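You operate a simulated robot arm through the tools that you are given. There is no shell and no other tool. Be economical: measure what you need, move in short steps, check, and stop when the job is done.

The job below is to be done with a simulated two-armed robot. You get a single attempt, and the scene is never put back.

JOB
Pick up the blue sensor with one hand, pass it to the other hand and put it on the middle shelf of the black cart.

It is judged by the outcome, as a careful person would: the job done as asked, and still so three seconds after it is handed in. It fails if anything else is knocked over, pushed out of place, dropped, spilled or broken.

ROBOT AND FRAMES
Two 7-joint arms with two-finger parallel grippers on one trunk, on a base that drives. Base frame: it is fixed to the floor where the robot stands at the start and does not move with it; the origin is under the middle of the robot, x ahead of it, y to its left, z up. Lengths are in mm, angles in degrees, forces in N, time in s.
The left shoulder is at the start at [70, 134, 1201], the right one opposite. With the tool pointing down near the work surface each hand reaches from about 180 to 660 mm from the robot's upright axis, wherever it stands, measured 20 degrees to its own side. Places, roughly: blue sensor (3x3x9 cm) [500, 200, 1000]; middle shelf of the black cart [600, 500, 600]. Payload 1.57 kg a hand.
The tool frame of a hand sits at the grasp point between the pads (the TCP): z along the fingers, y along the line on which they close. The tips reach 30 mm beyond it. The gripper opens to 80 mm. The fingers are 17 mm wide and 12 mm thick; the gripper's body (40 by 82 mm) begins 80 mm behind the TCP.
Orientation is told as [roll, pitch, yaw] about the base's x, y, z axes, in that order, counted from this pose: with the fingers straight down and closing along the base's y, the tool's x points along the base's -x, its y along +y and its z along -z.

CONTROLS
- The arms move only by the tool move_arm. It takes "left_moves", "right_moves" or both (then of equal length, played together; a hand with none holds still); each is a list of rows, each a list of 6 numbers: the shift along the tool's x, y, z in mm, then the turn, a rotation vector about the tool's x, y, z in rad. In form: [[tx, ty, tz, rx, ry, rz], ...]. A call has 1 to 10 rows; each row shifts and turns the commanded pose from where the row before left it, along the tool's axes as they then stand. "left_jaw" and "right_jaw" are, for a hand that has rows, the gripper command, from -1 (fully open) to 1 (shut), values between in proportion, set as the call begins (left out, the last holds). A row lasts 0.2 s, in which the tool goes at most 50 mm and 8.6 degrees; a call with a longer step from one row to the next is refused whole, and so is a gripper value outside its range. A pose out of reach is approached as far as the arm can. The call stops where the force on the tool passes 40 N (or 10 N more than at its start, if that is more) or the arm is blocked; 0.2 s more then pass. The fingers move at their own pace (about 153 mm/s each) and stop on an object; they squeeze with about 27 N. The grip force told is the motor's: it shows also when the fingers shut on nothing. Time passes only in rows, and 0.2 s behind the last, so rows that do not move let the fingers close. The reply holds the time, the measured pose of the TCP, the force on the tool along the base axes, the opening and the grip force, in the units named above and with some noise, with the torque about the TCP (base axes, N m) and any sound that the robot's microphone picked up.
- Cameras (640 x 400 px; columns grow to the right, rows downward): "scene" is now at [116.2, 49.6, 1417.1]; the picture's right is [0.61, -0.79, 0.00], its down [-0.55, -0.42, -0.72] and it looks along [0.57, 0.44, -0.70] (base axes); focal length 262 px, centre (320, 200). "left" rides on the left gripper at [72, 7, -122] in its tool frame; the picture's right is [-0.09, 1.00, 0.00], its down [-0.84, -0.08, -0.54] and it looks along [-0.54, -0.05, 0.84] (tool axes); focal length 238 px, centre (320, 200). "right" rides on the right gripper at [72, -7, -122] in its tool frame; the picture's right is [0.09, 1.00, 0.00], its down [-0.84, 0.08, -0.54] and it looks along [-0.54, 0.05, 0.84] (tool axes); focal length 238 px, centre (320, 200). There is no depth. A picture from a camera that has moved, and an enlarged one, comes with that camera's place and axes in the base frame and with its lens.
- camera(camera): a new picture of that camera. No time passes.
- move_column(by): slides the trunk up (or, below 0, down) by that many mm; the arms and the scene camera ride with it, the base frame stays. It gives what a move gives, with no picture.
- drive_base(legs): drives the robot by 1 to 6 legs, each [ahead, left, turn to the left] in mm, mm and degrees, along the robot's own axes; the way and the turn of a leg run together, so that a leg with both is an arc; at most 1500 mm and 180 degrees a leg. The arms and the cameras ride along, it lands a little off, and it stops where it bumps. It gives what a move gives.
- aim_head(pan, tilt): turns the head with the scene camera to pan (to the left, within 86 degrees either way) and tilt (down, from -29 to 69), counted from straight ahead of the robot. It gives what a move gives.
- enlarge(camera, box): a new picture of the part [left, top, right, bottom] of that camera's present view, enlarged. No time passes.
- sign_off(): hands the job in; it is judged then, once.

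Work in short steps. Places have to be worked out from the pictures, the camera data and where the tool is seen: move nearer, look again, correct. Check each grasp and each placing, and mend what went wrong. You have 120 turns and 92 pictures in all, those below and enlarged ones among them. Open the grippers and draw the arms clear of the work before you hand the job in, unless the task says otherwise; then end with one line.

The tools are called by a JSON object that holds its "name" and its "arguments". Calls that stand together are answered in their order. move_arm: Moves the arms, as the interface text tells. Its arguments: {"type":"object","properties":{"left_moves":{"type":"array","items":{"type":"array","items":{"type":"number"}}},"left_jaw":{"type":"number"},"right_moves":{"type":"array","items":{"type":"array","items":{"type":"number"}}},"right_jaw":{"type":"number"}},"required":[]} The other tools are called the same way: move_column (by) slides the trunk up or down; drive_base (legs) drives the base; aim_head (pan, tilt) turns the head that bears the scene camera; camera (camera) takes a picture; enlarge (camera, box) takes an enlarged picture of a part of a camera's view; sign_off () hands the job in.

At the start:

```text
clock: 0.0
left_eef_pos: [317.4, 435.4, 1161.3]
left_orientation: [0.0, 0.0, 0.0]
left_ft_force: [-0.3, -0.4, 1.1]
left_moment: [0.02, 0.0, 0.0]
left_gripper_width: 80.0
left_grasp_force: 0.0
right_eef_pos: [385.1, 65.4, 1241.2]
right_orientation: [-0.1, -0.1, 0.0]
right_ft_force: [0.1, 0.3, -0.1]
right_moment: [-0.02, 0.04, 0.0]
right_gripper_width: 79.9
right_grasp_force: 0.1
trunk travel left (down, up): [-775.0, 165.0]
robot x, y, heading: [1.2, 4.6, 0.2]
head pan, tilt: [37.4, 44.1]
```

scene: 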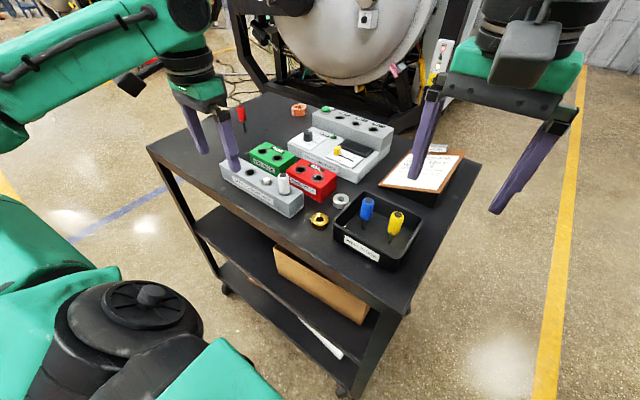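
right: 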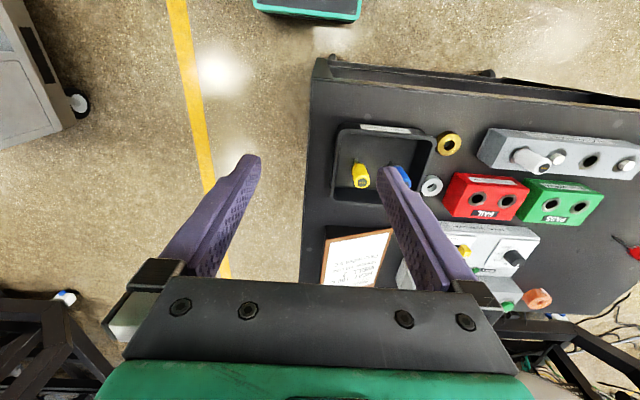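
left: 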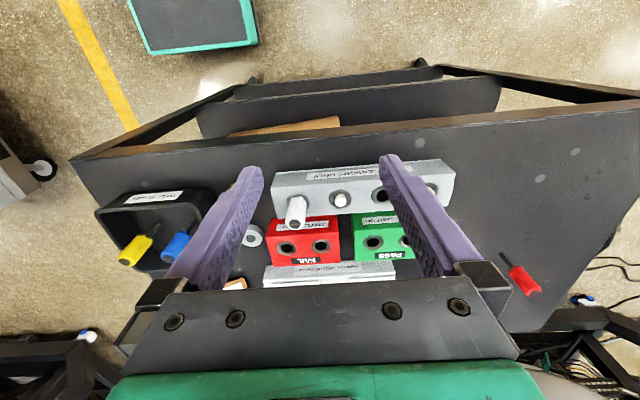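

I take a closer look at the blue sensor in its tray and at the middle shelf.

{"name": "enlarge", "arguments": {"camera": "scene", "box": [300, 160, 460, 280]}}

{"name": "enlarge", "arguments": {"camera": "right", "box": [310, 110, 470, 210]}}

{"name": "enlarge", "arguments": {"camera": "scene", "box": [140, 180, 420, 390]}}

```text
3.33 times, centred on (380, 220) of scene
camera zoom: at [116.2, 49.6, 1417.1], right [0.61, -0.79, 0.0], down [-0.55, -0.42, -0.72], along [0.57, 0.44, -0.7], focal length 875 px, centre (120, 133)
```

zoom: 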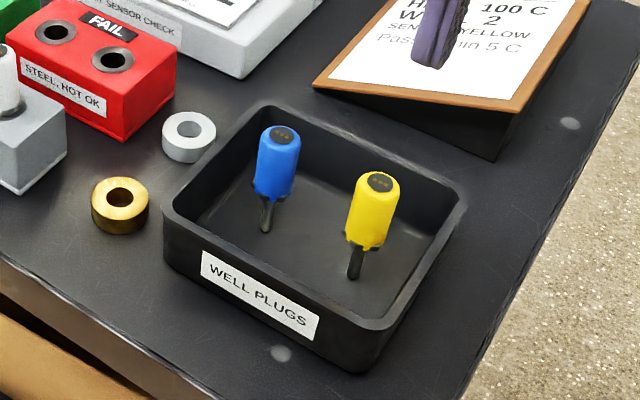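

```text
4.00 times, centred on (390, 160) of right
camera zoom: at [312.0, 59.0, 1362.6], right [-0.09, 1.0, 0.0], down [0.84, 0.08, 0.54], along [0.54, 0.05, -0.84], focal length 953 px, centre (40, 360)
```

zoom: 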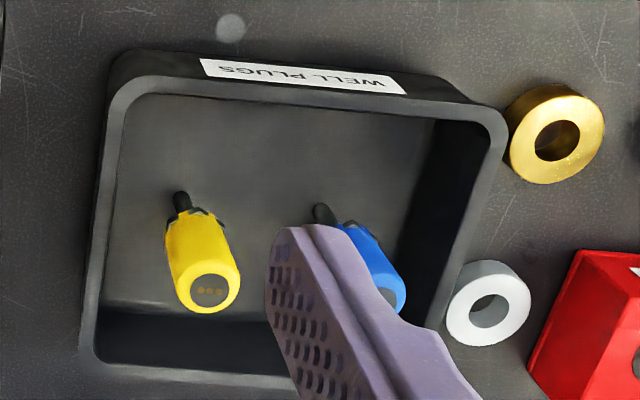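

```text
1.90 times, centred on (280, 285) of scene
camera zoom: at [116.2, 49.6, 1417.1], right [0.61, -0.79, 0.0], down [-0.55, -0.42, -0.72], along [0.57, 0.44, -0.7], focal length 500 px, centre (396, 38)
```

zoom: 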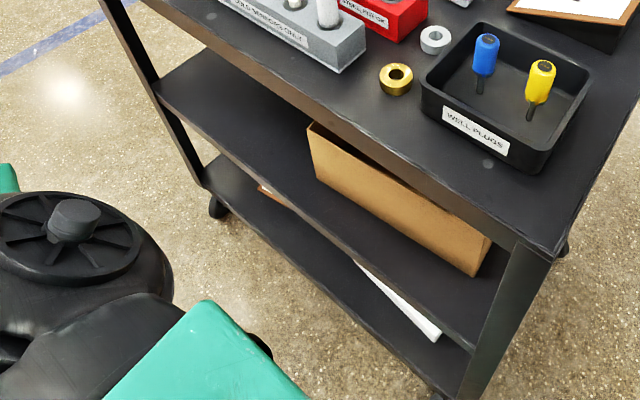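

The blue sensor stands upright near (463, 199), its handle spanning about z 1009–1061, with yellow 60 mm to its right. I bring the right hand over it with jaws part-opened, then look.

{"name": "move_arm", "arguments": {"right_moves": [[-19.6, 33.3, 0, 0, 0, 0], [-19.6, 33.3, 0, 0, 0, 0], [-19.6, 33.3, 0, 0, 0, 0], [-19.6, 33.3, 0, 0, 0, 0], [0, 0, 30, 0, 0, 0], [0, 0, 30, 0, 0, 0], [0, 0, 0, 0, 0, 0]], "right_jaw": -0.3}}

{"name": "camera", "arguments": {"camera": "right"}}

{"name": "camera", "arguments": {"camera": "scene"}}

```text
clock: 1.6
left_eef_pos: [317.1, 436.0, 1161.1]
left_orientation: [0.1, 0.1, 0.1]
left_ft_force: [0.2, -1.1, 0.0]
left_moment: [-0.02, 0.02, -0.03]
left_gripper_width: 79.9
left_grasp_force: 0.0
right_eef_pos: [423.2, 141.4, 1164.9]
right_orientation: [-0.1, 0.0, -0.1]
right_ft_force: [0.2, 0.0, 0.3]
right_moment: [0.0, 0.0, 0.01]
right_gripper_width: 51.8
right_grasp_force: 0.0
right hand out of reach, approached as far as the arm can: row 3, 4
trunk travel left (down, up): [-775.0, 165.0]
robot x, y, heading: [1.5, 1.1, -0.1]
head pan, tilt: [37.4, 44.1]
```

```text
85 pictures are left
camera right: at [350.2, 134.8, 1285.7], right [-0.09, 1.0, 0.0], down [0.84, 0.08, 0.54], along [0.54, 0.05, -0.84], focal length 238 px, centre (320, 200)
```

right: 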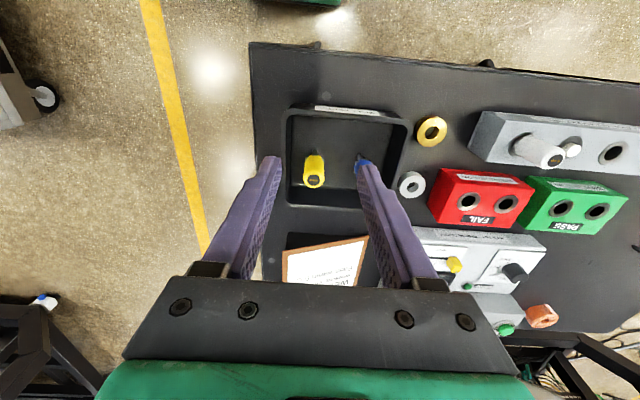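

```text
84 pictures are left
camera scene: at [115.4, 50.2, 1417.1], right [0.61, -0.79, 0.0], down [-0.55, -0.42, -0.72], along [0.57, 0.44, -0.7], focal length 262 px, centre (320, 200)
```

scene: 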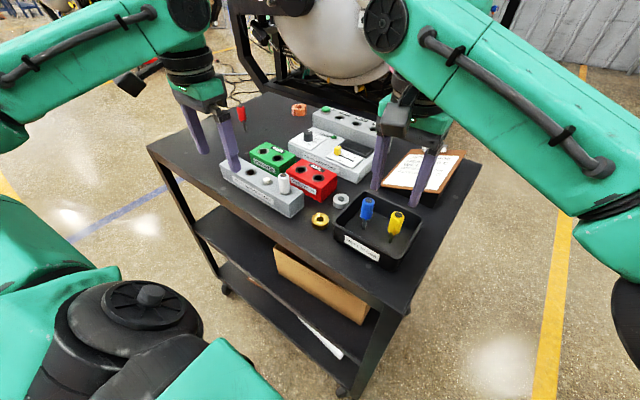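

The right arm can't stretch that far left, so I shift the base 130 mm to the left; the hands stay well above everything on the cart.

{"name": "drive_base", "arguments": {"legs": [[0, 130, 0]]}}

```text
clock: 2.9
left_eef_pos: [318.5, 561.8, 1162.1]
left_orientation: [0.0, -0.1, -0.1]
left_ft_force: [-0.2, 0.0, 0.0]
left_moment: [0.02, -0.02, 0.04]
left_gripper_width: 79.8
left_grasp_force: 0.0
right_eef_pos: [423.5, 266.3, 1164.9]
right_orientation: [0.1, 0.0, -0.1]
right_ft_force: [0.0, -0.2, 0.0]
right_moment: [0.0, 0.03, -0.04]
right_gripper_width: 51.8
right_grasp_force: 0.1
trunk travel left (down, up): [-775.0, 165.0]
robot x, y, heading: [-0.5, 132.1, -0.2]
head pan, tilt: [37.4, 44.1]
```

Now the right hand goes to (463, 199, 1150) above the blue sensor.

{"name": "move_arm", "arguments": {"right_moves": [[-20, -33.6, 0, 0, 0, 0], [-20, -33.6, 0, 0, 0, 0], [0, 0, 15, 0, 0, 0], [0, 0, 0, 0, 0, 0]]}}

{"name": "camera", "arguments": {"camera": "right"}}

{"name": "enlarge", "arguments": {"camera": "scene", "box": [360, 130, 520, 290]}}

```text
clock: 3.9
left_eef_pos: [317.3, 563.5, 1160.6]
left_orientation: [0.1, 0.0, -0.1]
left_ft_force: [0.3, -0.3, 0.4]
left_moment: [-0.01, -0.02, -0.03]
left_gripper_width: 79.9
left_grasp_force: 0.0
right_eef_pos: [465.1, 202.1, 1151.4]
right_orientation: [0.0, 0.0, 0.0]
right_ft_force: [0.7, 0.3, -0.4]
right_moment: [0.03, -0.04, -0.01]
right_gripper_width: 52.0
right_grasp_force: 0.0
trunk travel left (down, up): [-775.0, 165.0]
robot x, y, heading: [-1.5, 127.1, -0.2]
head pan, tilt: [37.4, 44.1]
```

```text
83 pictures are left
camera right: at [392.4, 195.7, 1272.3], right [-0.09, 1.0, 0.0], down [0.84, 0.08, 0.54], along [0.54, 0.05, -0.84], focal length 238 px, centre (320, 200)
```

right: 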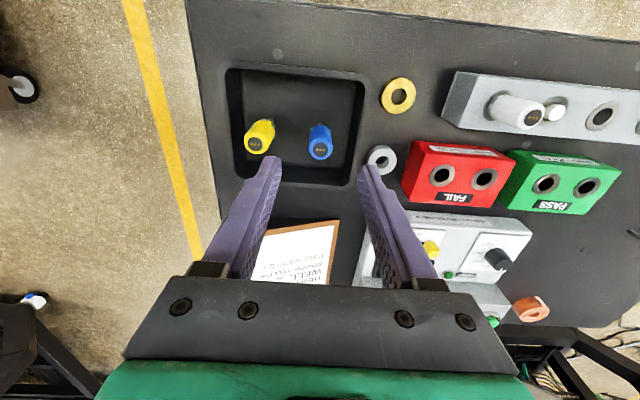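

```text
2.50 times, centred on (440, 210) of scene
camera zoom: at [116.4, 177.9, 1417.1], right [0.61, -0.8, 0.0], down [-0.55, -0.42, -0.72], along [0.57, 0.44, -0.7], focal length 656 px, centre (20, 175)
```

zoom: 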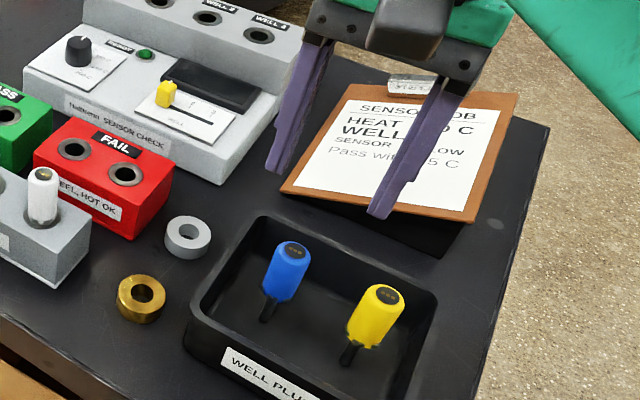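

Blue's top reads about (468, 204); I go down to 1108 with tips just above it and look again.

{"name": "move_arm", "arguments": {"right_moves": [[-2, 1, 22, 0, 0, 0], [-1, 1, 21, 0, 0, 0], [0, 0, 0, 0, 0, 0]]}}

{"name": "enlarge", "arguments": {"camera": "right", "box": [220, 60, 420, 200]}}

{"name": "enlarge", "arguments": {"camera": "scene", "box": [360, 130, 520, 290]}}

```text
clock: 4.7
left_eef_pos: [317.8, 564.3, 1161.1]
left_orientation: [0.0, 0.0, 0.0]
left_ft_force: [0.8, 0.8, 0.8]
left_moment: [-0.01, -0.02, 0.03]
left_gripper_width: 80.1
left_grasp_force: 0.1
right_eef_pos: [466.3, 204.2, 1106.3]
right_orientation: [0.0, -0.1, -0.1]
right_ft_force: [0.0, 0.4, 0.4]
right_moment: [0.01, -0.01, -0.01]
right_gripper_width: 52.3
right_grasp_force: 0.0
trunk travel left (down, up): [-775.0, 165.0]
robot x, y, heading: [1.0, 131.2, -0.3]
head pan, tilt: [37.4, 44.1]
```

```text
2.86 times, centred on (320, 130) of right
camera zoom: at [394.5, 197.6, 1229.0], right [-0.09, 1.0, 0.0], down [0.84, 0.08, 0.54], along [0.54, 0.05, -0.84], focal length 681 px, centre (320, 400)
```

zoom: 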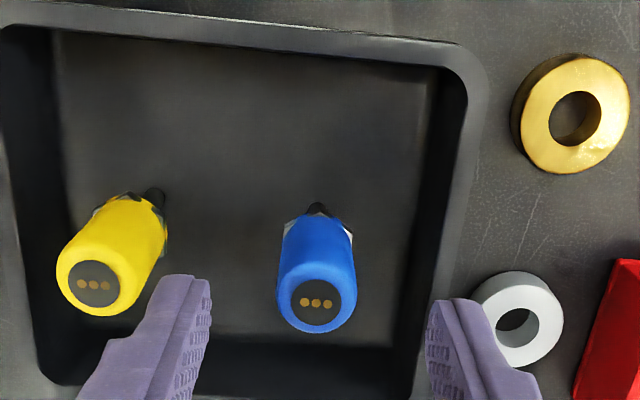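

```text
2.50 times, centred on (440, 210) of scene
camera zoom: at [115.8, 177.7, 1417.1], right [0.61, -0.8, 0.0], down [-0.55, -0.42, -0.72], along [0.57, 0.44, -0.7], focal length 656 px, centre (20, 175)
```

zoom: 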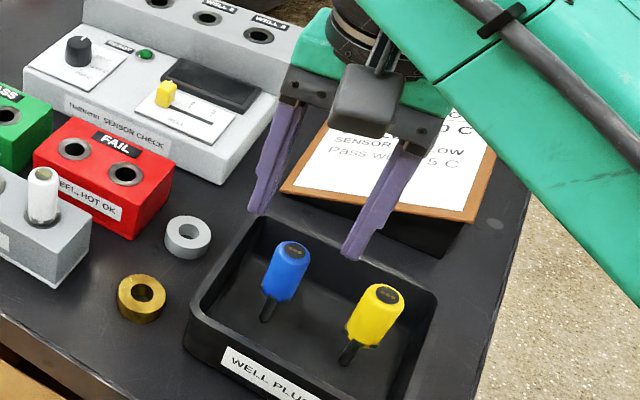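

Centred in y and about 3 mm short in x. I descend to TCP z≈1062 to hold only the top half of the handle, leaving room below for the left hand, then close.

{"name": "move_arm", "arguments": {"right_moves": [[-2.5, 0.3, 15, 0, 0, 0], [0, 0, 15, 0, 0, 0], [0, 0, 14, 0, 0, 0], [0, 0, 0, 0, 0, 0]]}}

{"name": "enlarge", "arguments": {"camera": "right", "box": [220, 60, 420, 200]}}

{"name": "enlarge", "arguments": {"camera": "scene", "box": [360, 130, 520, 290]}}

```text
clock: 5.7
left_eef_pos: [318.6, 563.6, 1162.1]
left_orientation: [0.1, 0.0, 0.0]
left_ft_force: [0.0, 0.6, -0.5]
left_moment: [0.0, 0.0, 0.01]
left_gripper_width: 80.0
left_grasp_force: 0.0
right_eef_pos: [469.2, 203.3, 1061.7]
right_orientation: [0.0, 0.0, -0.2]
right_ft_force: [-0.3, -0.3, -0.3]
right_moment: [0.0, -0.03, 0.0]
right_gripper_width: 51.8
right_grasp_force: 0.0
trunk travel left (down, up): [-775.0, 165.0]
robot x, y, heading: [0.4, 131.1, -0.2]
head pan, tilt: [37.4, 44.1]
```

```text
2.86 times, centred on (320, 130) of right
camera zoom: at [397.2, 198.0, 1184.6], right [-0.09, 1.0, 0.0], down [0.84, 0.08, 0.54], along [0.54, 0.05, -0.84], focal length 681 px, centre (320, 400)
```

zoom: 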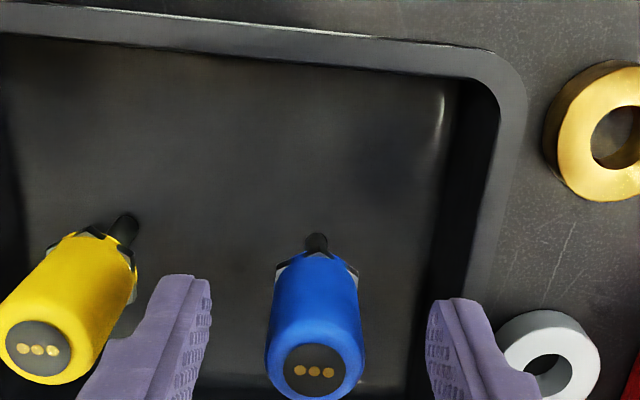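

```text
2.50 times, centred on (440, 210) of scene
camera zoom: at [116.3, 178.0, 1417.1], right [0.61, -0.8, 0.0], down [-0.55, -0.42, -0.72], along [0.57, 0.44, -0.7], focal length 656 px, centre (20, 175)
```

zoom: 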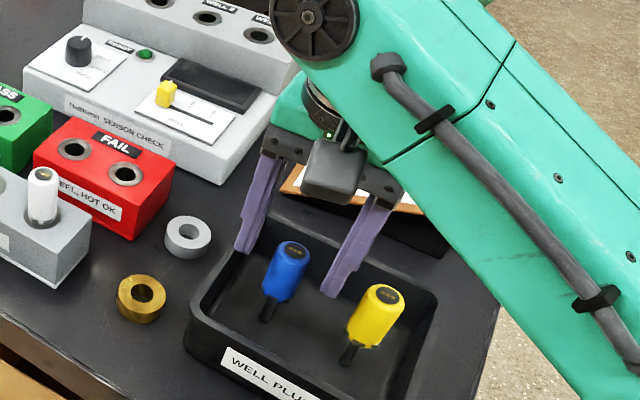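

The handle top now reads nearer z≈1055 and x≈471, so I nudge 2 mm forward and 4 mm down, then close.

{"name": "move_arm", "arguments": {"right_moves": [[-2, 0, 4, 0, 0, 0], [0, 0, 0, 0, 0, 0]]}}

{"name": "move_arm", "arguments": {"right_moves": [[0, 0, 0, 0, 0, 0], [0, 0, 0, 0, 0, 0], [0, 0, 0, 0, 0, 0]], "right_jaw": 1}}

{"name": "camera", "arguments": {"camera": "right"}}

```text
clock: 6.3
left_eef_pos: [319.2, 563.4, 1161.5]
left_orientation: [0.0, 0.0, 0.0]
left_ft_force: [0.1, -0.3, -0.9]
left_moment: [-0.02, 0.02, -0.01]
left_gripper_width: 79.9
left_grasp_force: 0.1
right_eef_pos: [471.0, 203.2, 1058.5]
right_orientation: [0.1, 0.0, -0.1]
right_ft_force: [0.6, 0.5, 0.2]
right_moment: [0.01, -0.01, 0.01]
right_gripper_width: 52.0
right_grasp_force: 0.1
trunk travel left (down, up): [-775.0, 165.0]
robot x, y, heading: [1.4, 131.9, -0.0]
head pan, tilt: [37.4, 44.1]
```

```text
clock: 7.1
left_eef_pos: [318.6, 565.0, 1161.0]
left_orientation: [-0.1, 0.0, 0.0]
left_ft_force: [0.7, -0.5, 0.5]
left_moment: [0.01, 0.0, 0.01]
left_gripper_width: 80.0
left_grasp_force: 0.0
right_eef_pos: [471.8, 204.5, 1058.1]
right_orientation: [0.0, 0.0, -0.1]
right_ft_force: [-0.1, 0.1, 0.9]
right_moment: [-0.01, 0.02, -0.03]
right_gripper_width: 23.4
right_grasp_force: 26.9
trunk travel left (down, up): [-775.0, 165.0]
robot x, y, heading: [0.2, 134.2, -0.1]
head pan, tilt: [37.4, 44.1]
```

```text
77 pictures are left
camera right: at [398.6, 197.8, 1180.1], right [-0.09, 1.0, 0.0], down [0.84, 0.08, 0.54], along [0.54, 0.05, -0.84], focal length 238 px, centre (320, 200)
```

right: 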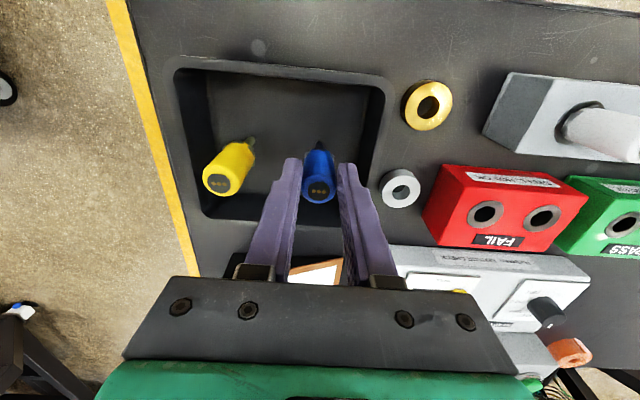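

Gripped at 23.4 mm with 27 N. I lift straight up about 150 mm and check.

{"name": "move_arm", "arguments": {"right_moves": [[0, 0, -20, 0, 0, 0], [0, 0, -30, 0, 0, 0], [0, 0, -35, 0, 0, 0], [0, 0, -35, 0, 0, 0], [0, 0, -30, 0, 0, 0], [0, 0, 0, 0, 0, 0]]}}

{"name": "camera", "arguments": {"camera": "scene"}}

{"name": "camera", "arguments": {"camera": "right"}}

```text
clock: 8.5
left_eef_pos: [319.2, 564.5, 1160.9]
left_orientation: [0.0, -0.1, 0.1]
left_ft_force: [-0.1, -0.4, -0.3]
left_moment: [-0.01, -0.04, -0.02]
left_gripper_width: 79.5
left_grasp_force: 0.1
right_eef_pos: [469.5, 201.0, 1206.3]
right_orientation: [-0.1, 0.0, -0.1]
right_ft_force: [0.4, -0.8, -0.3]
right_moment: [0.03, 0.02, 0.02]
right_gripper_width: 23.5
right_grasp_force: 26.5
trunk travel left (down, up): [-775.0, 165.0]
robot x, y, heading: [-0.5, 129.2, 0.0]
head pan, tilt: [37.4, 44.1]
```

```text
76 pictures are left
camera scene: at [116.8, 177.9, 1417.0], right [0.61, -0.8, 0.0], down [-0.55, -0.42, -0.72], along [0.57, 0.44, -0.7], focal length 262 px, centre (320, 200)
```

scene: 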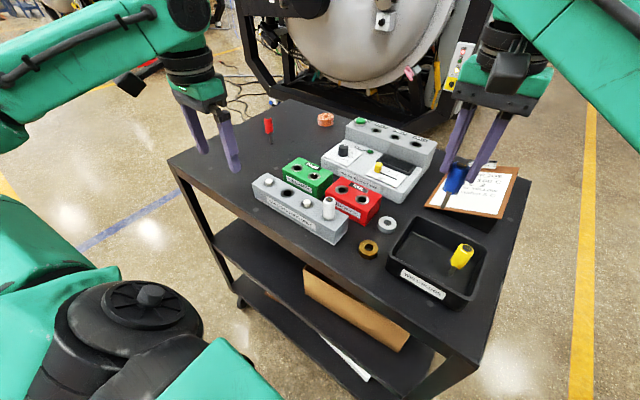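

```text
75 pictures are left
camera right: at [398.8, 194.9, 1328.9], right [-0.09, 1.0, 0.0], down [0.84, 0.08, 0.54], along [0.54, 0.05, -0.84], focal length 238 px, centre (320, 200)
```

right: 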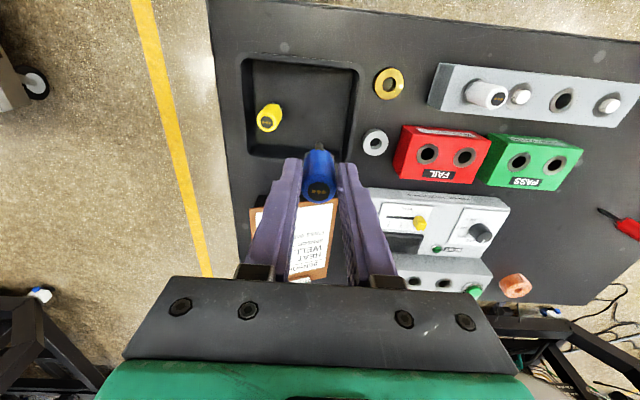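

Sensor is held upright. I back the base away 280 mm so handover and trunk lowering occur clear of the cart.

{"name": "drive_base", "arguments": {"legs": [[-280, 0, 0]]}}

```text
clock: 10.4
left_eef_pos: [39.8, 563.0, 1159.9]
left_orientation: [0.1, 0.1, -0.3]
left_ft_force: [-0.5, 0.7, 0.2]
left_moment: [-0.01, 0.02, -0.02]
left_gripper_width: 79.8
left_grasp_force: 0.1
right_eef_pos: [191.1, 199.4, 1204.7]
right_orientation: [0.0, 0.1, -0.3]
right_ft_force: [0.8, -0.1, -0.3]
right_moment: [0.0, 0.0, 0.0]
right_gripper_width: 23.6
right_grasp_force: 26.8
trunk travel left (down, up): [-775.0, 165.0]
robot x, y, heading: [-285.9, 133.3, -0.3]
head pan, tilt: [37.4, 44.1]
```

Now I turn the left hand to point forward and 40° below level (pitch −50), while yawing the right hand about the sensor so that its camera is out of the way.

{"name": "move_arm", "arguments": {"left_moves": [[0, 0, 0, 0, -0.0873, 0], [0, 0, 0, 0, -0.0873, 0], [0, 0, 0, 0, -0.0873, 0], [0, 0, 0, 0, -0.0873, 0], [0, 0, 0, 0, -0.0873, 0], [0, 0, 0, 0, -0.0873, 0], [0, 0, 0, 0, -0.0873, 0], [0, 0, 0, 0, -0.0873, 0], [0, 0, 0, 0, -0.0873, 0], [0, 0, 0, 0, -0.0873, 0]], "right_moves": [[0, 0, 0, 0, 0, -0.14], [0, 0, 0, 0, 0, -0.14], [0, 0, 0, 0, 0, -0.14], [0, 0, 0, 0, 0, -0.14], [0, 0, 0, 0, 0, -0.14], [0, 0, 0, 0, 0, -0.14], [0, 0, 0, 0, 0, -0.14], [0, 0, 0, 0, 0, -0.14], [0, 0, 0, 0, 0, -0.14], [0, 0, 0, 0, 0, -0.14]]}}

{"name": "camera", "arguments": {"camera": "scene"}}

```text
clock: 12.7
left_eef_pos: [38.2, 563.5, 1162.2]
left_orientation: [-0.1, -50.1, -0.3]
left_ft_force: [-0.3, -0.6, 0.0]
left_moment: [0.01, 0.02, 0.02]
left_gripper_width: 79.8
left_grasp_force: 0.1
right_eef_pos: [187.9, 201.0, 1207.3]
right_orientation: [0.0, 0.0, 80.0]
right_ft_force: [0.2, 0.3, 0.0]
right_moment: [-0.01, 0.01, 0.0]
right_gripper_width: 23.2
right_grasp_force: 26.8
trunk travel left (down, up): [-775.0, 165.0]
robot x, y, heading: [-285.0, 129.4, -0.8]
head pan, tilt: [37.4, 44.1]
```

```text
74 pictures are left
camera scene: at [-167.0, 178.2, 1417.1], right [0.6, -0.8, 0.0], down [-0.55, -0.42, -0.72], along [0.57, 0.43, -0.7], focal length 262 px, centre (320, 200)
```

scene: 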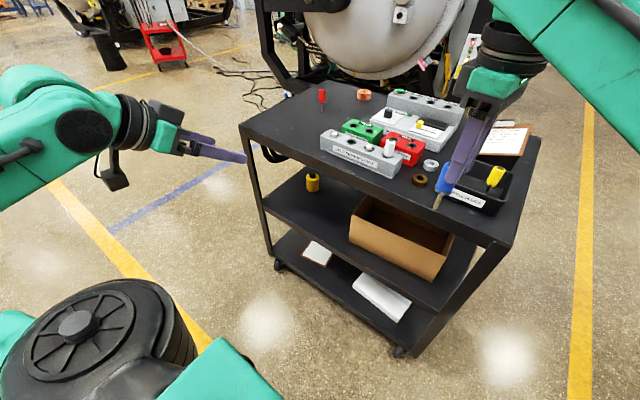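

The scene shows free shelf space left of the box (and a yellow spool further left). I finish the right yaw and bring the left hand across to about 120 mm behind the sensor.

{"name": "move_arm", "arguments": {"left_moves": [[-2.4, -45, 2.9, 0, 0, 0], [-2.4, -45, 2.9, 0, 0, 0], [-2.4, -45, 2.9, 0, 0, 0], [-2.4, -45, 2.9, 0, 0, 0], [-2.4, -45, 2.9, 0, 0, 0], [-2.4, -45, 2.9, 0, 0, 0], [-2.4, -45, 2.9, 0, 0, 0], [-2.4, -45, 2.9, 0, 0, 0], [0, 0, 0, 0, 0, 0]], "right_moves": [[0, 0, 0, 0, 0, -0.09], [0, 0, 0, 0, 0, -0.09], [0, 0, 0, 0, 0, 0], [0, 0, 0, 0, 0, 0], [0, 0, 0, 0, 0, 0], [0, 0, 0, 0, 0, 0], [0, 0, 0, 0, 0, 0], [0, 0, 0, 0, 0, 0], [0, 0, 0, 0, 0, 0]]}}

{"name": "camera", "arguments": {"camera": "scene"}}

{"name": "camera", "arguments": {"camera": "left"}}

```text
clock: 14.7
left_eef_pos: [145.3, 296.3, 1254.4]
left_orientation: [-0.1, -50.0, -0.1]
left_ft_force: [0.2, 0.0, 0.0]
left_moment: [0.0, 0.01, 0.0]
left_gripper_width: 80.0
left_grasp_force: 0.0
left hand out of reach, approached as far as the arm can: row 1, 2, 3, 4, 5, 6, 7
right_eef_pos: [188.8, 199.6, 1207.3]
right_orientation: [0.0, 0.0, 90.3]
right_ft_force: [-0.5, -0.3, 0.7]
right_moment: [-0.01, 0.02, -0.01]
right_gripper_width: 23.2
right_grasp_force: 27.0
trunk travel left (down, up): [-775.0, 165.0]
robot x, y, heading: [-285.1, 130.3, -0.3]
head pan, tilt: [37.4, 44.1]
```

```text
73 pictures are left
camera scene: at [-166.7, 179.0, 1417.1], right [0.6, -0.8, 0.0], down [-0.56, -0.42, -0.72], along [0.57, 0.43, -0.7], focal length 262 px, centre (320, 200)
```

scene: 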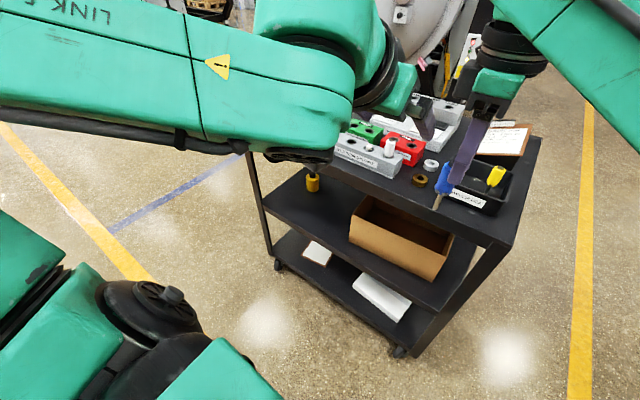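

```text
72 pictures are left
camera left: at [4.9, 304.4, 1277.8], right [0.06, 1.0, 0.07], down [0.12, -0.08, 0.99], along [0.99, -0.06, -0.13], focal length 238 px, centre (320, 200)
```

left: 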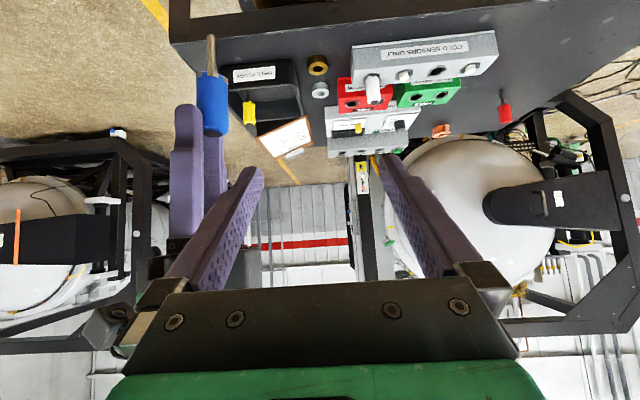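

The forward-pointing pose is too cramped close to the robot, so I'll come in from the left: yaw the left hand −30° and match the right hand's jaw line (yaw 60).

{"name": "move_arm", "arguments": {"left_moves": [[0, 0, 0, 0.0802, 0, 0.0673], [0, 0, 0, 0.0802, 0, 0.0673], [0, 0, 0, 0.0802, 0, 0.0673], [0, 0, 0, 0.0802, 0, 0.0673], [0, 0, 0, 0.0802, 0, 0.0673], [0, 0, 0, 0, 0, 0]], "right_moves": [[0, 0, 0, 0, 0, 0.105], [0, 0, 0, 0, 0, 0.105], [0, 0, 0, 0, 0, 0.105], [0, 0, 0, 0, 0, 0.105], [0, 0, 0, 0, 0, 0.105], [0, 0, 0, 0, 0, 0]]}}

```text
clock: 16.1
left_eef_pos: [145.8, 296.5, 1253.7]
left_orientation: [0.0, -50.1, -30.4]
left_ft_force: [-0.1, 0.6, -0.5]
left_moment: [-0.02, -0.01, 0.01]
left_gripper_width: 79.9
left_grasp_force: 0.2
right_eef_pos: [188.1, 199.4, 1206.2]
right_orientation: [0.0, 0.0, 60.0]
right_ft_force: [0.6, -0.2, -0.5]
right_moment: [-0.02, 0.0, 0.0]
right_gripper_width: 23.2
right_grasp_force: 26.9
trunk travel left (down, up): [-775.0, 165.0]
robot x, y, heading: [-281.4, 128.5, 0.1]
head pan, tilt: [37.4, 44.1]
```

Orientation is right. Now I lower the left hand by 88 mm to z≈1166, still off to the side.

{"name": "move_arm", "arguments": {"left_moves": [[22.5, 0, 18.9, 0, 0, 0], [22.5, 0, 18.9, 0, 0, 0], [22.5, 0, 18.9, 0, 0, 0], [0, 0, 0, 0, 0, 0]]}}

{"name": "camera", "arguments": {"camera": "left"}}

{"name": "camera", "arguments": {"camera": "right"}}

```text
clock: 17.1
left_eef_pos: [155.7, 306.2, 1170.4]
left_orientation: [-0.6, -50.0, -30.1]
left_ft_force: [-0.2, 0.4, -0.2]
left_moment: [-0.01, 0.0, -0.05]
left_gripper_width: 79.6
left_grasp_force: 0.0
left hand out of reach, approached as far as the arm can: row 3
right_eef_pos: [189.9, 203.0, 1206.2]
right_orientation: [0.0, 0.3, 60.1]
right_ft_force: [0.1, 0.8, -0.8]
right_moment: [0.0, 0.01, 0.02]
right_gripper_width: 23.3
right_grasp_force: 27.1
trunk travel left (down, up): [-775.0, 165.0]
robot x, y, heading: [-285.8, 130.4, -0.2]
head pan, tilt: [37.4, 44.1]
```

```text
71 pictures are left
camera left: at [38.6, 382.8, 1193.9], right [0.56, 0.83, 0.07], down [0.07, -0.12, 0.99], along [0.83, -0.55, -0.13], focal length 238 px, centre (320, 200)
```

left: 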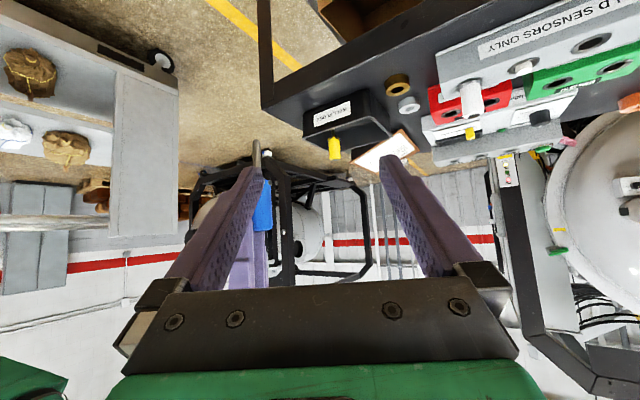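

```text
70 pictures are left
camera right: at [158.7, 138.0, 1327.9], right [-0.91, 0.42, 0.0], down [0.35, 0.77, 0.54], along [0.22, 0.49, -0.84], focal length 238 px, centre (320, 200)
```

right: 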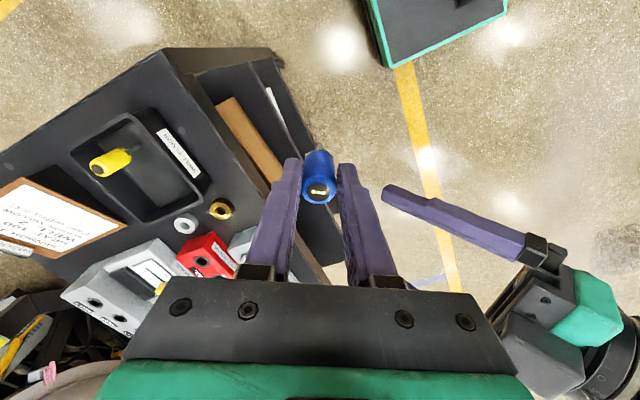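

The left wrist gets too near its shoulder; a more sideways approach fixes that. I yaw the left another −30° (to −60) and the right to 30.

{"name": "move_arm", "arguments": {"left_moves": [[0, 0, 0, 0.0802, 0, 0.0673], [0, 0, 0, 0.0802, 0, 0.0673], [0, 0, 0, 0.0802, 0, 0.0673], [0, 0, 0, 0.0802, 0, 0.0673], [0, 0, 0, 0.0802, 0, 0.0673], [0, 0, 0, 0, 0, 0]], "right_moves": [[0, 0, 0, 0, 0, 0.105], [0, 0, 0, 0, 0, 0.105], [0, 0, 0, 0, 0, 0.105], [0, 0, 0, 0, 0, 0.105], [0, 0, 0, 0, 0, 0.105], [0, 0, 0, 0, 0, 0]]}}

{"name": "camera", "arguments": {"camera": "left"}}

```text
clock: 18.4
left_eef_pos: [153.5, 301.9, 1171.2]
left_orientation: [0.1, -49.9, -60.5]
left_ft_force: [0.3, -0.6, -0.6]
left_moment: [0.03, 0.04, 0.01]
left_gripper_width: 80.0
left_grasp_force: 0.0
right_eef_pos: [187.6, 198.6, 1207.1]
right_orientation: [-0.1, 0.0, 29.9]
right_ft_force: [-0.7, 0.6, -0.8]
right_moment: [-0.01, -0.03, 0.01]
right_gripper_width: 23.3
right_grasp_force: 27.7
trunk travel left (down, up): [-775.0, 165.0]
robot x, y, heading: [-282.9, 128.3, -0.4]
head pan, tilt: [37.4, 44.1]
```

```text
69 pictures are left
camera left: at [89.2, 427.0, 1194.9], right [0.9, 0.44, 0.07], down [-0.01, -0.15, 0.99], along [0.45, -0.89, -0.13], focal length 238 px, centre (320, 200)
```

left: 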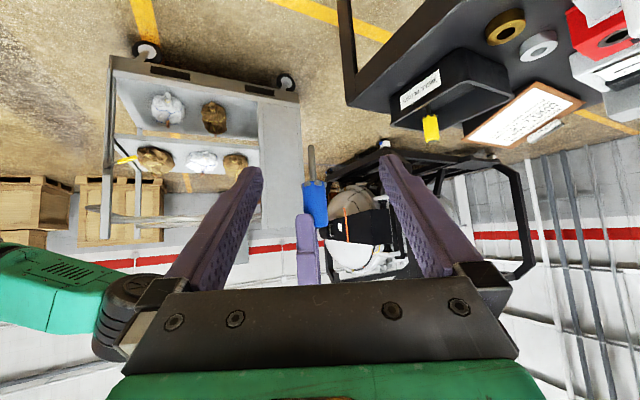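

The left view shows the sensor clearly. I enlarge it to read the handle's bottom and the right fingertip height.

{"name": "enlarge", "arguments": {"camera": "left", "box": [260, 130, 380, 280]}}

{"name": "enlarge", "arguments": {"camera": "scene", "box": [380, 60, 540, 240]}}

```text
2.67 times, centred on (320, 205) of left
camera zoom: at [89.2, 427.0, 1194.9], right [0.9, 0.44, 0.07], down [-0.01, -0.15, 0.99], along [0.45, -0.89, -0.13], focal length 636 px, centre (320, 187)
```

zoom: 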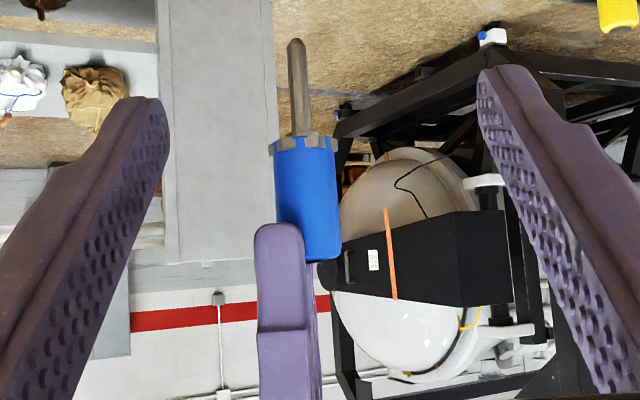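

```text
2.22 times, centred on (460, 150) of scene
camera zoom: at [-167.0, 177.5, 1417.2], right [0.6, -0.8, 0.0], down [-0.55, -0.42, -0.72], along [0.57, 0.43, -0.7], focal length 583 px, centre (9, 311)
```

zoom: 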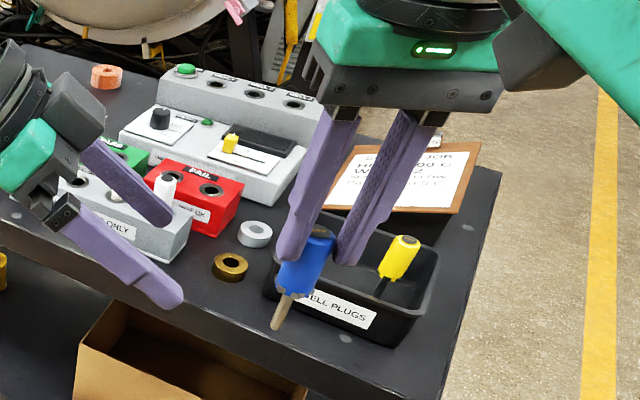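

About 29 mm of handle is free beneath the right fingertips, centred near z≈1162. I approach 55 mm along the left hand's heading with an 8 mm sideways correction and look again.

{"name": "move_arm", "arguments": {"left_moves": [[-9.5, -2.7, 16, 0, 0, 0], [-9.5, -2.7, 16, 0, 0, 0], [-9.5, -2.7, 16, 0, 0, 0], [0, 0, 0, 0, 0, 0]]}}

{"name": "camera", "arguments": {"camera": "left"}}

{"name": "camera", "arguments": {"camera": "right"}}

```text
clock: 19.4
left_eef_pos: [173.2, 249.9, 1162.2]
left_orientation: [0.0, -50.0, -60.3]
left_ft_force: [0.3, -0.5, 0.3]
left_moment: [0.01, 0.02, 0.02]
left_gripper_width: 80.1
left_grasp_force: 0.0
right_eef_pos: [187.4, 200.5, 1206.7]
right_orientation: [0.0, -0.1, 30.0]
right_ft_force: [0.8, 0.7, -0.4]
right_moment: [-0.02, -0.01, 0.03]
right_gripper_width: 23.5
right_grasp_force: 27.3
trunk travel left (down, up): [-775.0, 165.0]
robot x, y, heading: [-283.1, 127.7, -0.3]
head pan, tilt: [37.4, 44.1]
```

```text
66 pictures are left
camera left: at [109.7, 375.1, 1185.9], right [0.89, 0.44, 0.07], down [-0.01, -0.14, 0.99], along [0.45, -0.89, -0.13], focal length 238 px, centre (320, 200)
```

left: 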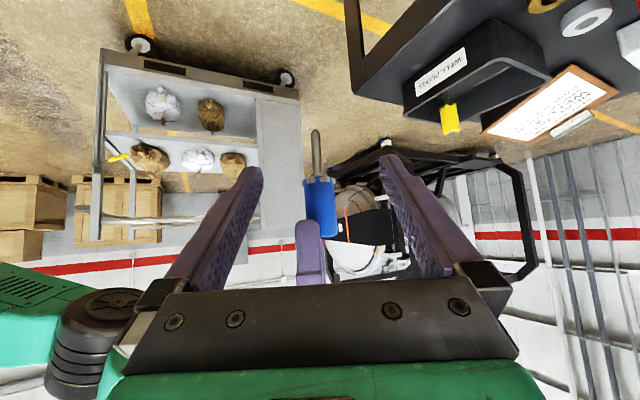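

```text
65 pictures are left
camera right: at [128.8, 157.9, 1328.5], right [-0.58, 0.82, 0.0], down [0.69, 0.48, 0.54], along [0.44, 0.31, -0.84], focal length 238 px, centre (320, 200)
```

right: 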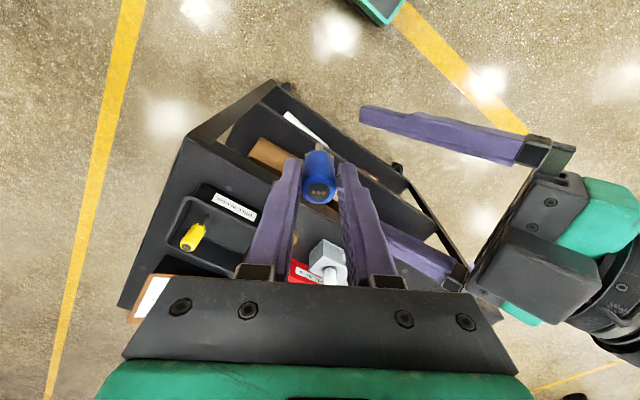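

Nearly centred now: about 54 mm to go, 4 mm lateral. I advance 40 mm and look again.

{"name": "move_arm", "arguments": {"left_moves": [[-8.2, -1.3, 10.5, 0, 0, 0], [-8.2, -1.3, 10.5, 0, 0, 0], [-8.2, -1.4, 10.5, 0, 0, 0], [0, 0, 0, 0, 0, 0]]}}

{"name": "camera", "arguments": {"camera": "left"}}

{"name": "camera", "arguments": {"camera": "right"}}

{"name": "camera", "arguments": {"camera": "scene"}}

```text
clock: 20.4
left_eef_pos: [189.9, 212.9, 1162.0]
left_orientation: [-0.1, -50.0, -60.4]
left_ft_force: [-0.1, -0.5, -0.7]
left_moment: [-0.04, -0.03, 0.0]
left_gripper_width: 79.9
left_grasp_force: 0.0
right_eef_pos: [187.8, 199.2, 1207.2]
right_orientation: [0.0, 0.0, 29.9]
right_ft_force: [-0.2, 0.2, -0.4]
right_moment: [-0.02, 0.0, 0.0]
right_gripper_width: 23.3
right_grasp_force: 27.1
trunk travel left (down, up): [-775.0, 165.0]
robot x, y, heading: [-280.9, 130.6, -0.3]
head pan, tilt: [37.4, 44.1]
```

```text
64 pictures are left
camera left: at [125.8, 338.8, 1184.8], right [0.89, 0.44, 0.07], down [-0.01, -0.14, 0.99], along [0.45, -0.89, -0.13], focal length 238 px, centre (320, 200)
```

left: 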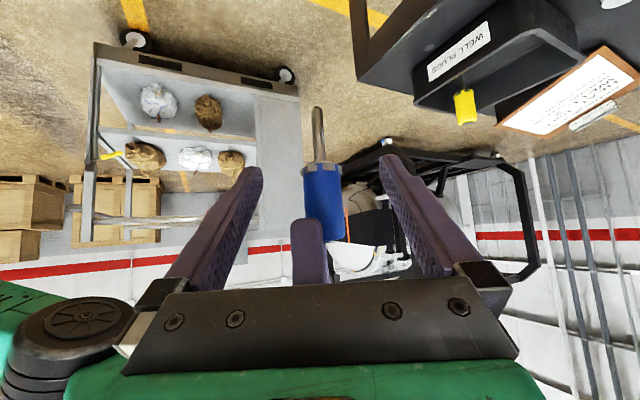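

```text
63 pictures are left
camera right: at [128.9, 157.8, 1328.5], right [-0.58, 0.82, 0.0], down [0.69, 0.48, 0.54], along [0.44, 0.31, -0.84], focal length 238 px, centre (320, 200)
```

right: 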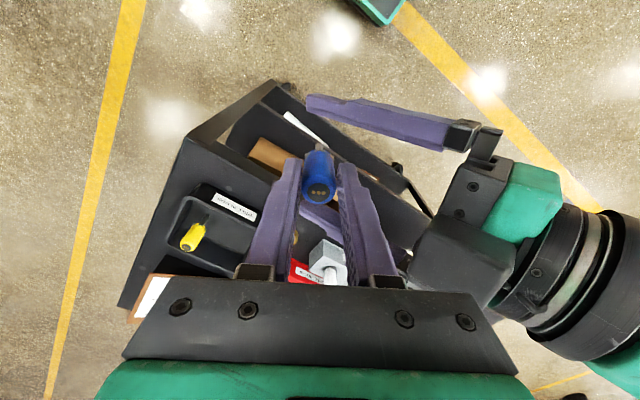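

```text
62 pictures are left
camera scene: at [-166.4, 178.4, 1417.1], right [0.6, -0.8, 0.0], down [-0.56, -0.42, -0.72], along [0.57, 0.43, -0.7], focal length 262 px, centre (320, 200)
```

scene: 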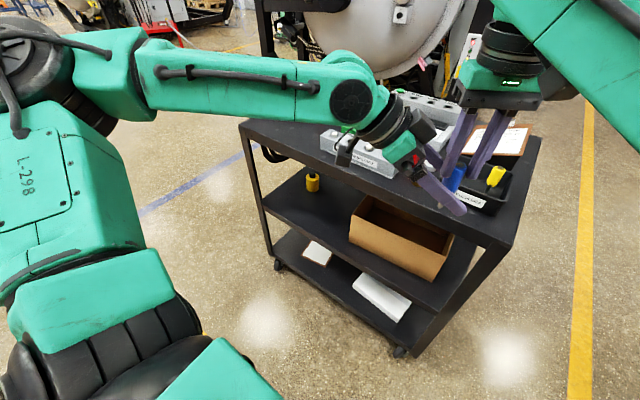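

I enlarge to measure the handle width and so the remaining distance.

{"name": "enlarge", "arguments": {"camera": "left", "box": [270, 140, 370, 240]}}

{"name": "enlarge", "arguments": {"camera": "scene", "box": [380, 100, 520, 230]}}

```text
4.00 times, centred on (320, 190) of left
camera zoom: at [125.8, 338.8, 1184.8], right [0.89, 0.44, 0.07], down [-0.01, -0.14, 0.99], along [0.45, -0.89, -0.13], focal length 953 px, centre (320, 240)
```

zoom: 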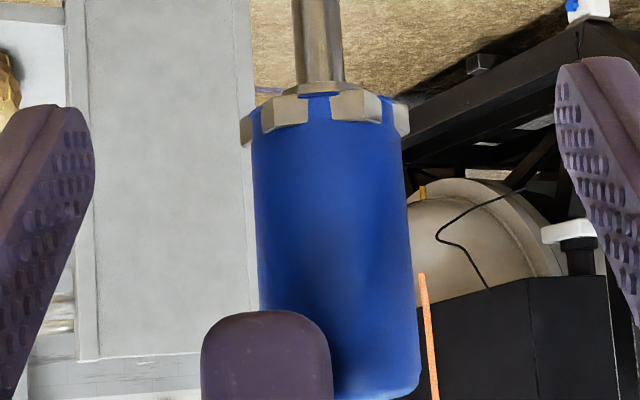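

```text
3.08 times, centred on (450, 165) of scene
camera zoom: at [-166.4, 178.4, 1417.1], right [0.6, -0.8, 0.0], down [-0.56, -0.42, -0.72], along [0.57, 0.43, -0.7], focal length 807 px, centre (-80, 308)
```

zoom: 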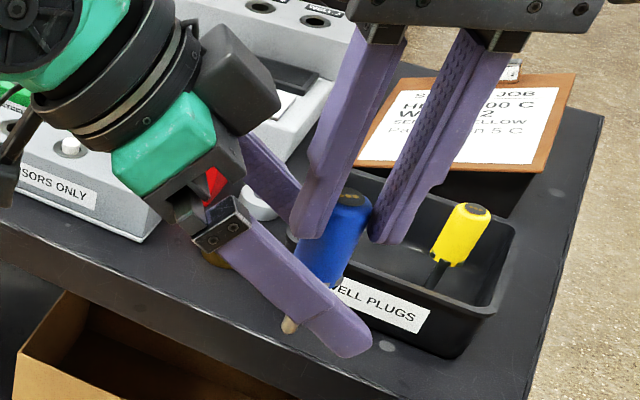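

Remaining distance is only ~6 mm, but the handle sits 7–8 mm off the right fingers' centre, so the near right finger would foul one left finger. I yaw the right hand a further 25° (to 5) so that finger fits between the left fingers, and look.

{"name": "move_arm", "arguments": {"right_moves": [[0, 0, 0, 0, 0, 0.109], [0, 0, 0, 0, 0, 0.109], [0, 0, 0, 0, 0, 0.109], [0, 0, 0, 0, 0, 0.109], [0, 0, 0, 0, 0, 0]]}}

{"name": "enlarge", "arguments": {"camera": "left", "box": [250, 130, 390, 250]}}

{"name": "camera", "arguments": {"camera": "right"}}

```text
clock: 21.6
left_eef_pos: [189.7, 213.8, 1161.7]
left_orientation: [0.0, -50.0, -60.4]
left_ft_force: [-0.4, 0.0, 0.0]
left_moment: [0.02, -0.04, 0.01]
left_gripper_width: 79.9
left_grasp_force: 0.1
right_eef_pos: [187.7, 198.9, 1207.2]
right_orientation: [0.1, -0.1, 4.8]
right_ft_force: [-0.1, -0.1, -0.1]
right_moment: [0.0, 0.01, 0.01]
right_gripper_width: 23.3
right_grasp_force: 26.9
trunk travel left (down, up): [-775.0, 165.0]
robot x, y, heading: [-282.5, 131.3, -0.5]
head pan, tilt: [37.4, 44.1]
```

```text
3.33 times, centred on (320, 190) of left
camera zoom: at [125.7, 339.0, 1184.8], right [0.89, 0.44, 0.07], down [-0.01, -0.14, 0.99], along [0.45, -0.89, -0.13], focal length 794 px, centre (320, 233)
```

zoom: 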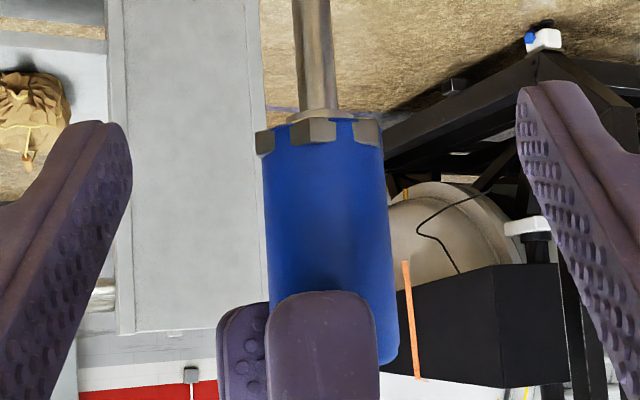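

```text
58 pictures are left
camera right: at [116.9, 186.9, 1328.8], right [-0.18, 0.98, 0.0], down [0.83, 0.15, 0.54], along [0.53, 0.1, -0.84], focal length 238 px, centre (320, 200)
```

right: 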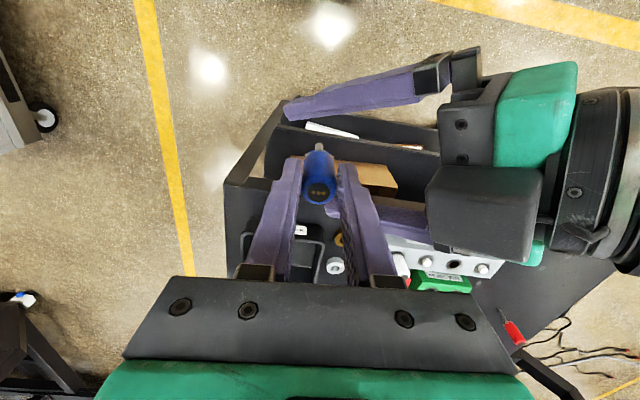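

The near right finger now lies neatly between the left fingers. I advance 10 mm with a 1.5 mm lateral fix, then close the left jaw.

{"name": "move_arm", "arguments": {"left_moves": [[-2.8, 0.8, 4.2, 0, 0, 0], [-2.8, 0.7, 4.1, 0, 0, 0], [0, 0, 0, 0, 0, 0]]}}

{"name": "move_arm", "arguments": {"left_moves": [[0, 0, 0, 0, 0, 0], [0, 0, 0, 0, 0, 0], [0, 0, 0, 0, 0, 0]], "left_jaw": 1}}

{"name": "camera", "arguments": {"camera": "left"}}

{"name": "enlarge", "arguments": {"camera": "scene", "box": [380, 100, 520, 230]}}

```text
clock: 22.4
left_eef_pos: [194.6, 206.6, 1160.0]
left_orientation: [0.0, -50.0, -60.4]
left_ft_force: [0.0, 0.0, 0.1]
left_moment: [0.03, 0.01, 0.03]
left_gripper_width: 79.8
left_grasp_force: 0.1
right_eef_pos: [187.2, 199.5, 1206.6]
right_orientation: [0.1, -0.1, 5.1]
right_ft_force: [-0.6, 0.5, -0.1]
right_moment: [-0.01, 0.0, 0.0]
right_gripper_width: 23.3
right_grasp_force: 27.0
trunk travel left (down, up): [-775.0, 165.0]
robot x, y, heading: [-278.9, 132.3, -0.3]
head pan, tilt: [37.4, 44.1]
```

```text
clock: 23.2
left_eef_pos: [196.2, 205.6, 1159.0]
left_orientation: [0.1, -50.0, -60.4]
left_ft_force: [-5.9, -3.8, 0.3]
left_moment: [0.13, -0.19, 0.07]
left_gripper_width: 23.9
left_grasp_force: 26.5
right_eef_pos: [188.2, 198.9, 1208.0]
right_orientation: [0.0, 0.0, 4.9]
right_ft_force: [5.8, 3.2, -0.9]
right_moment: [0.11, -0.07, -0.12]
right_gripper_width: 23.5
right_grasp_force: 27.0
trunk travel left (down, up): [-775.0, 165.0]
robot x, y, heading: [-283.1, 130.5, -0.3]
head pan, tilt: [37.4, 44.1]
```

```text
57 pictures are left
camera left: at [131.3, 330.9, 1183.2], right [0.9, 0.44, 0.07], down [-0.01, -0.14, 0.99], along [0.45, -0.89, -0.13], focal length 238 px, centre (320, 200)
```

left: 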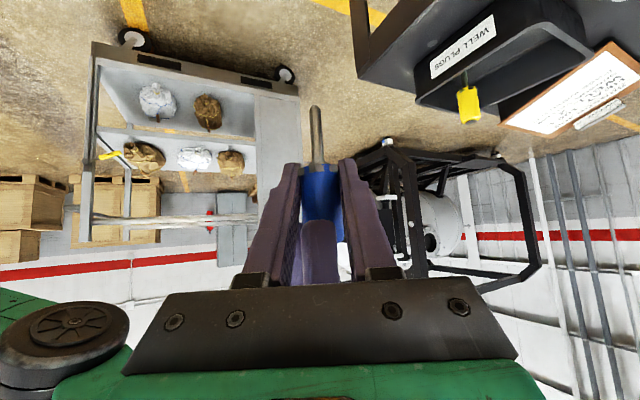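

```text
3.08 times, centred on (450, 165) of scene
camera zoom: at [-166.3, 178.3, 1417.1], right [0.6, -0.8, 0.0], down [-0.56, -0.42, -0.72], along [0.57, 0.43, -0.7], focal length 807 px, centre (-80, 308)
```

zoom: 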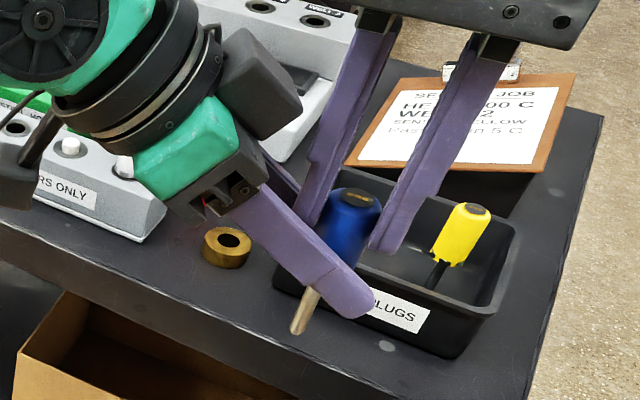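

Both hands hold the handle (left 23.9 mm, 26.5 N). I open the right jaw only slightly to 31 mm to release and keep clear of the left fingers.

{"name": "move_arm", "arguments": {"right_moves": [[0, 0, 0, 0, 0, 0], [0, 0, 0, 0, 0, 0]], "right_jaw": 0.23}}

{"name": "enlarge", "arguments": {"camera": "left", "box": [250, 90, 390, 290]}}

```text
clock: 23.9
left_eef_pos: [196.0, 206.4, 1159.7]
left_orientation: [0.0, -50.0, -60.3]
left_ft_force: [0.7, -0.5, 0.1]
left_moment: [0.03, -0.01, -0.02]
left_gripper_width: 23.8
left_grasp_force: 27.1
right_eef_pos: [187.8, 199.5, 1207.2]
right_orientation: [0.0, 0.0, 5.0]
right_ft_force: [-0.6, -0.5, -0.4]
right_moment: [0.02, -0.02, 0.0]
right_gripper_width: 31.2
right_grasp_force: 0.1
trunk travel left (down, up): [-775.0, 165.0]
robot x, y, heading: [-281.6, 130.7, -0.5]
head pan, tilt: [37.4, 44.1]
```

```text
2.00 times, centred on (320, 190) of left
camera zoom: at [131.6, 331.3, 1183.3], right [0.89, 0.44, 0.07], down [-0.01, -0.14, 0.99], along [0.45, -0.89, -0.13], focal length 477 px, centre (320, 220)
```

zoom: 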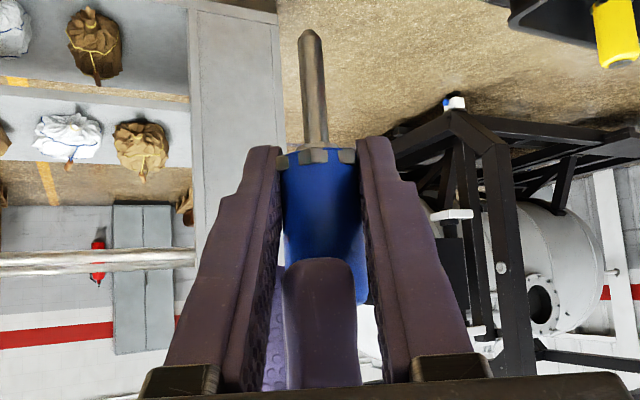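

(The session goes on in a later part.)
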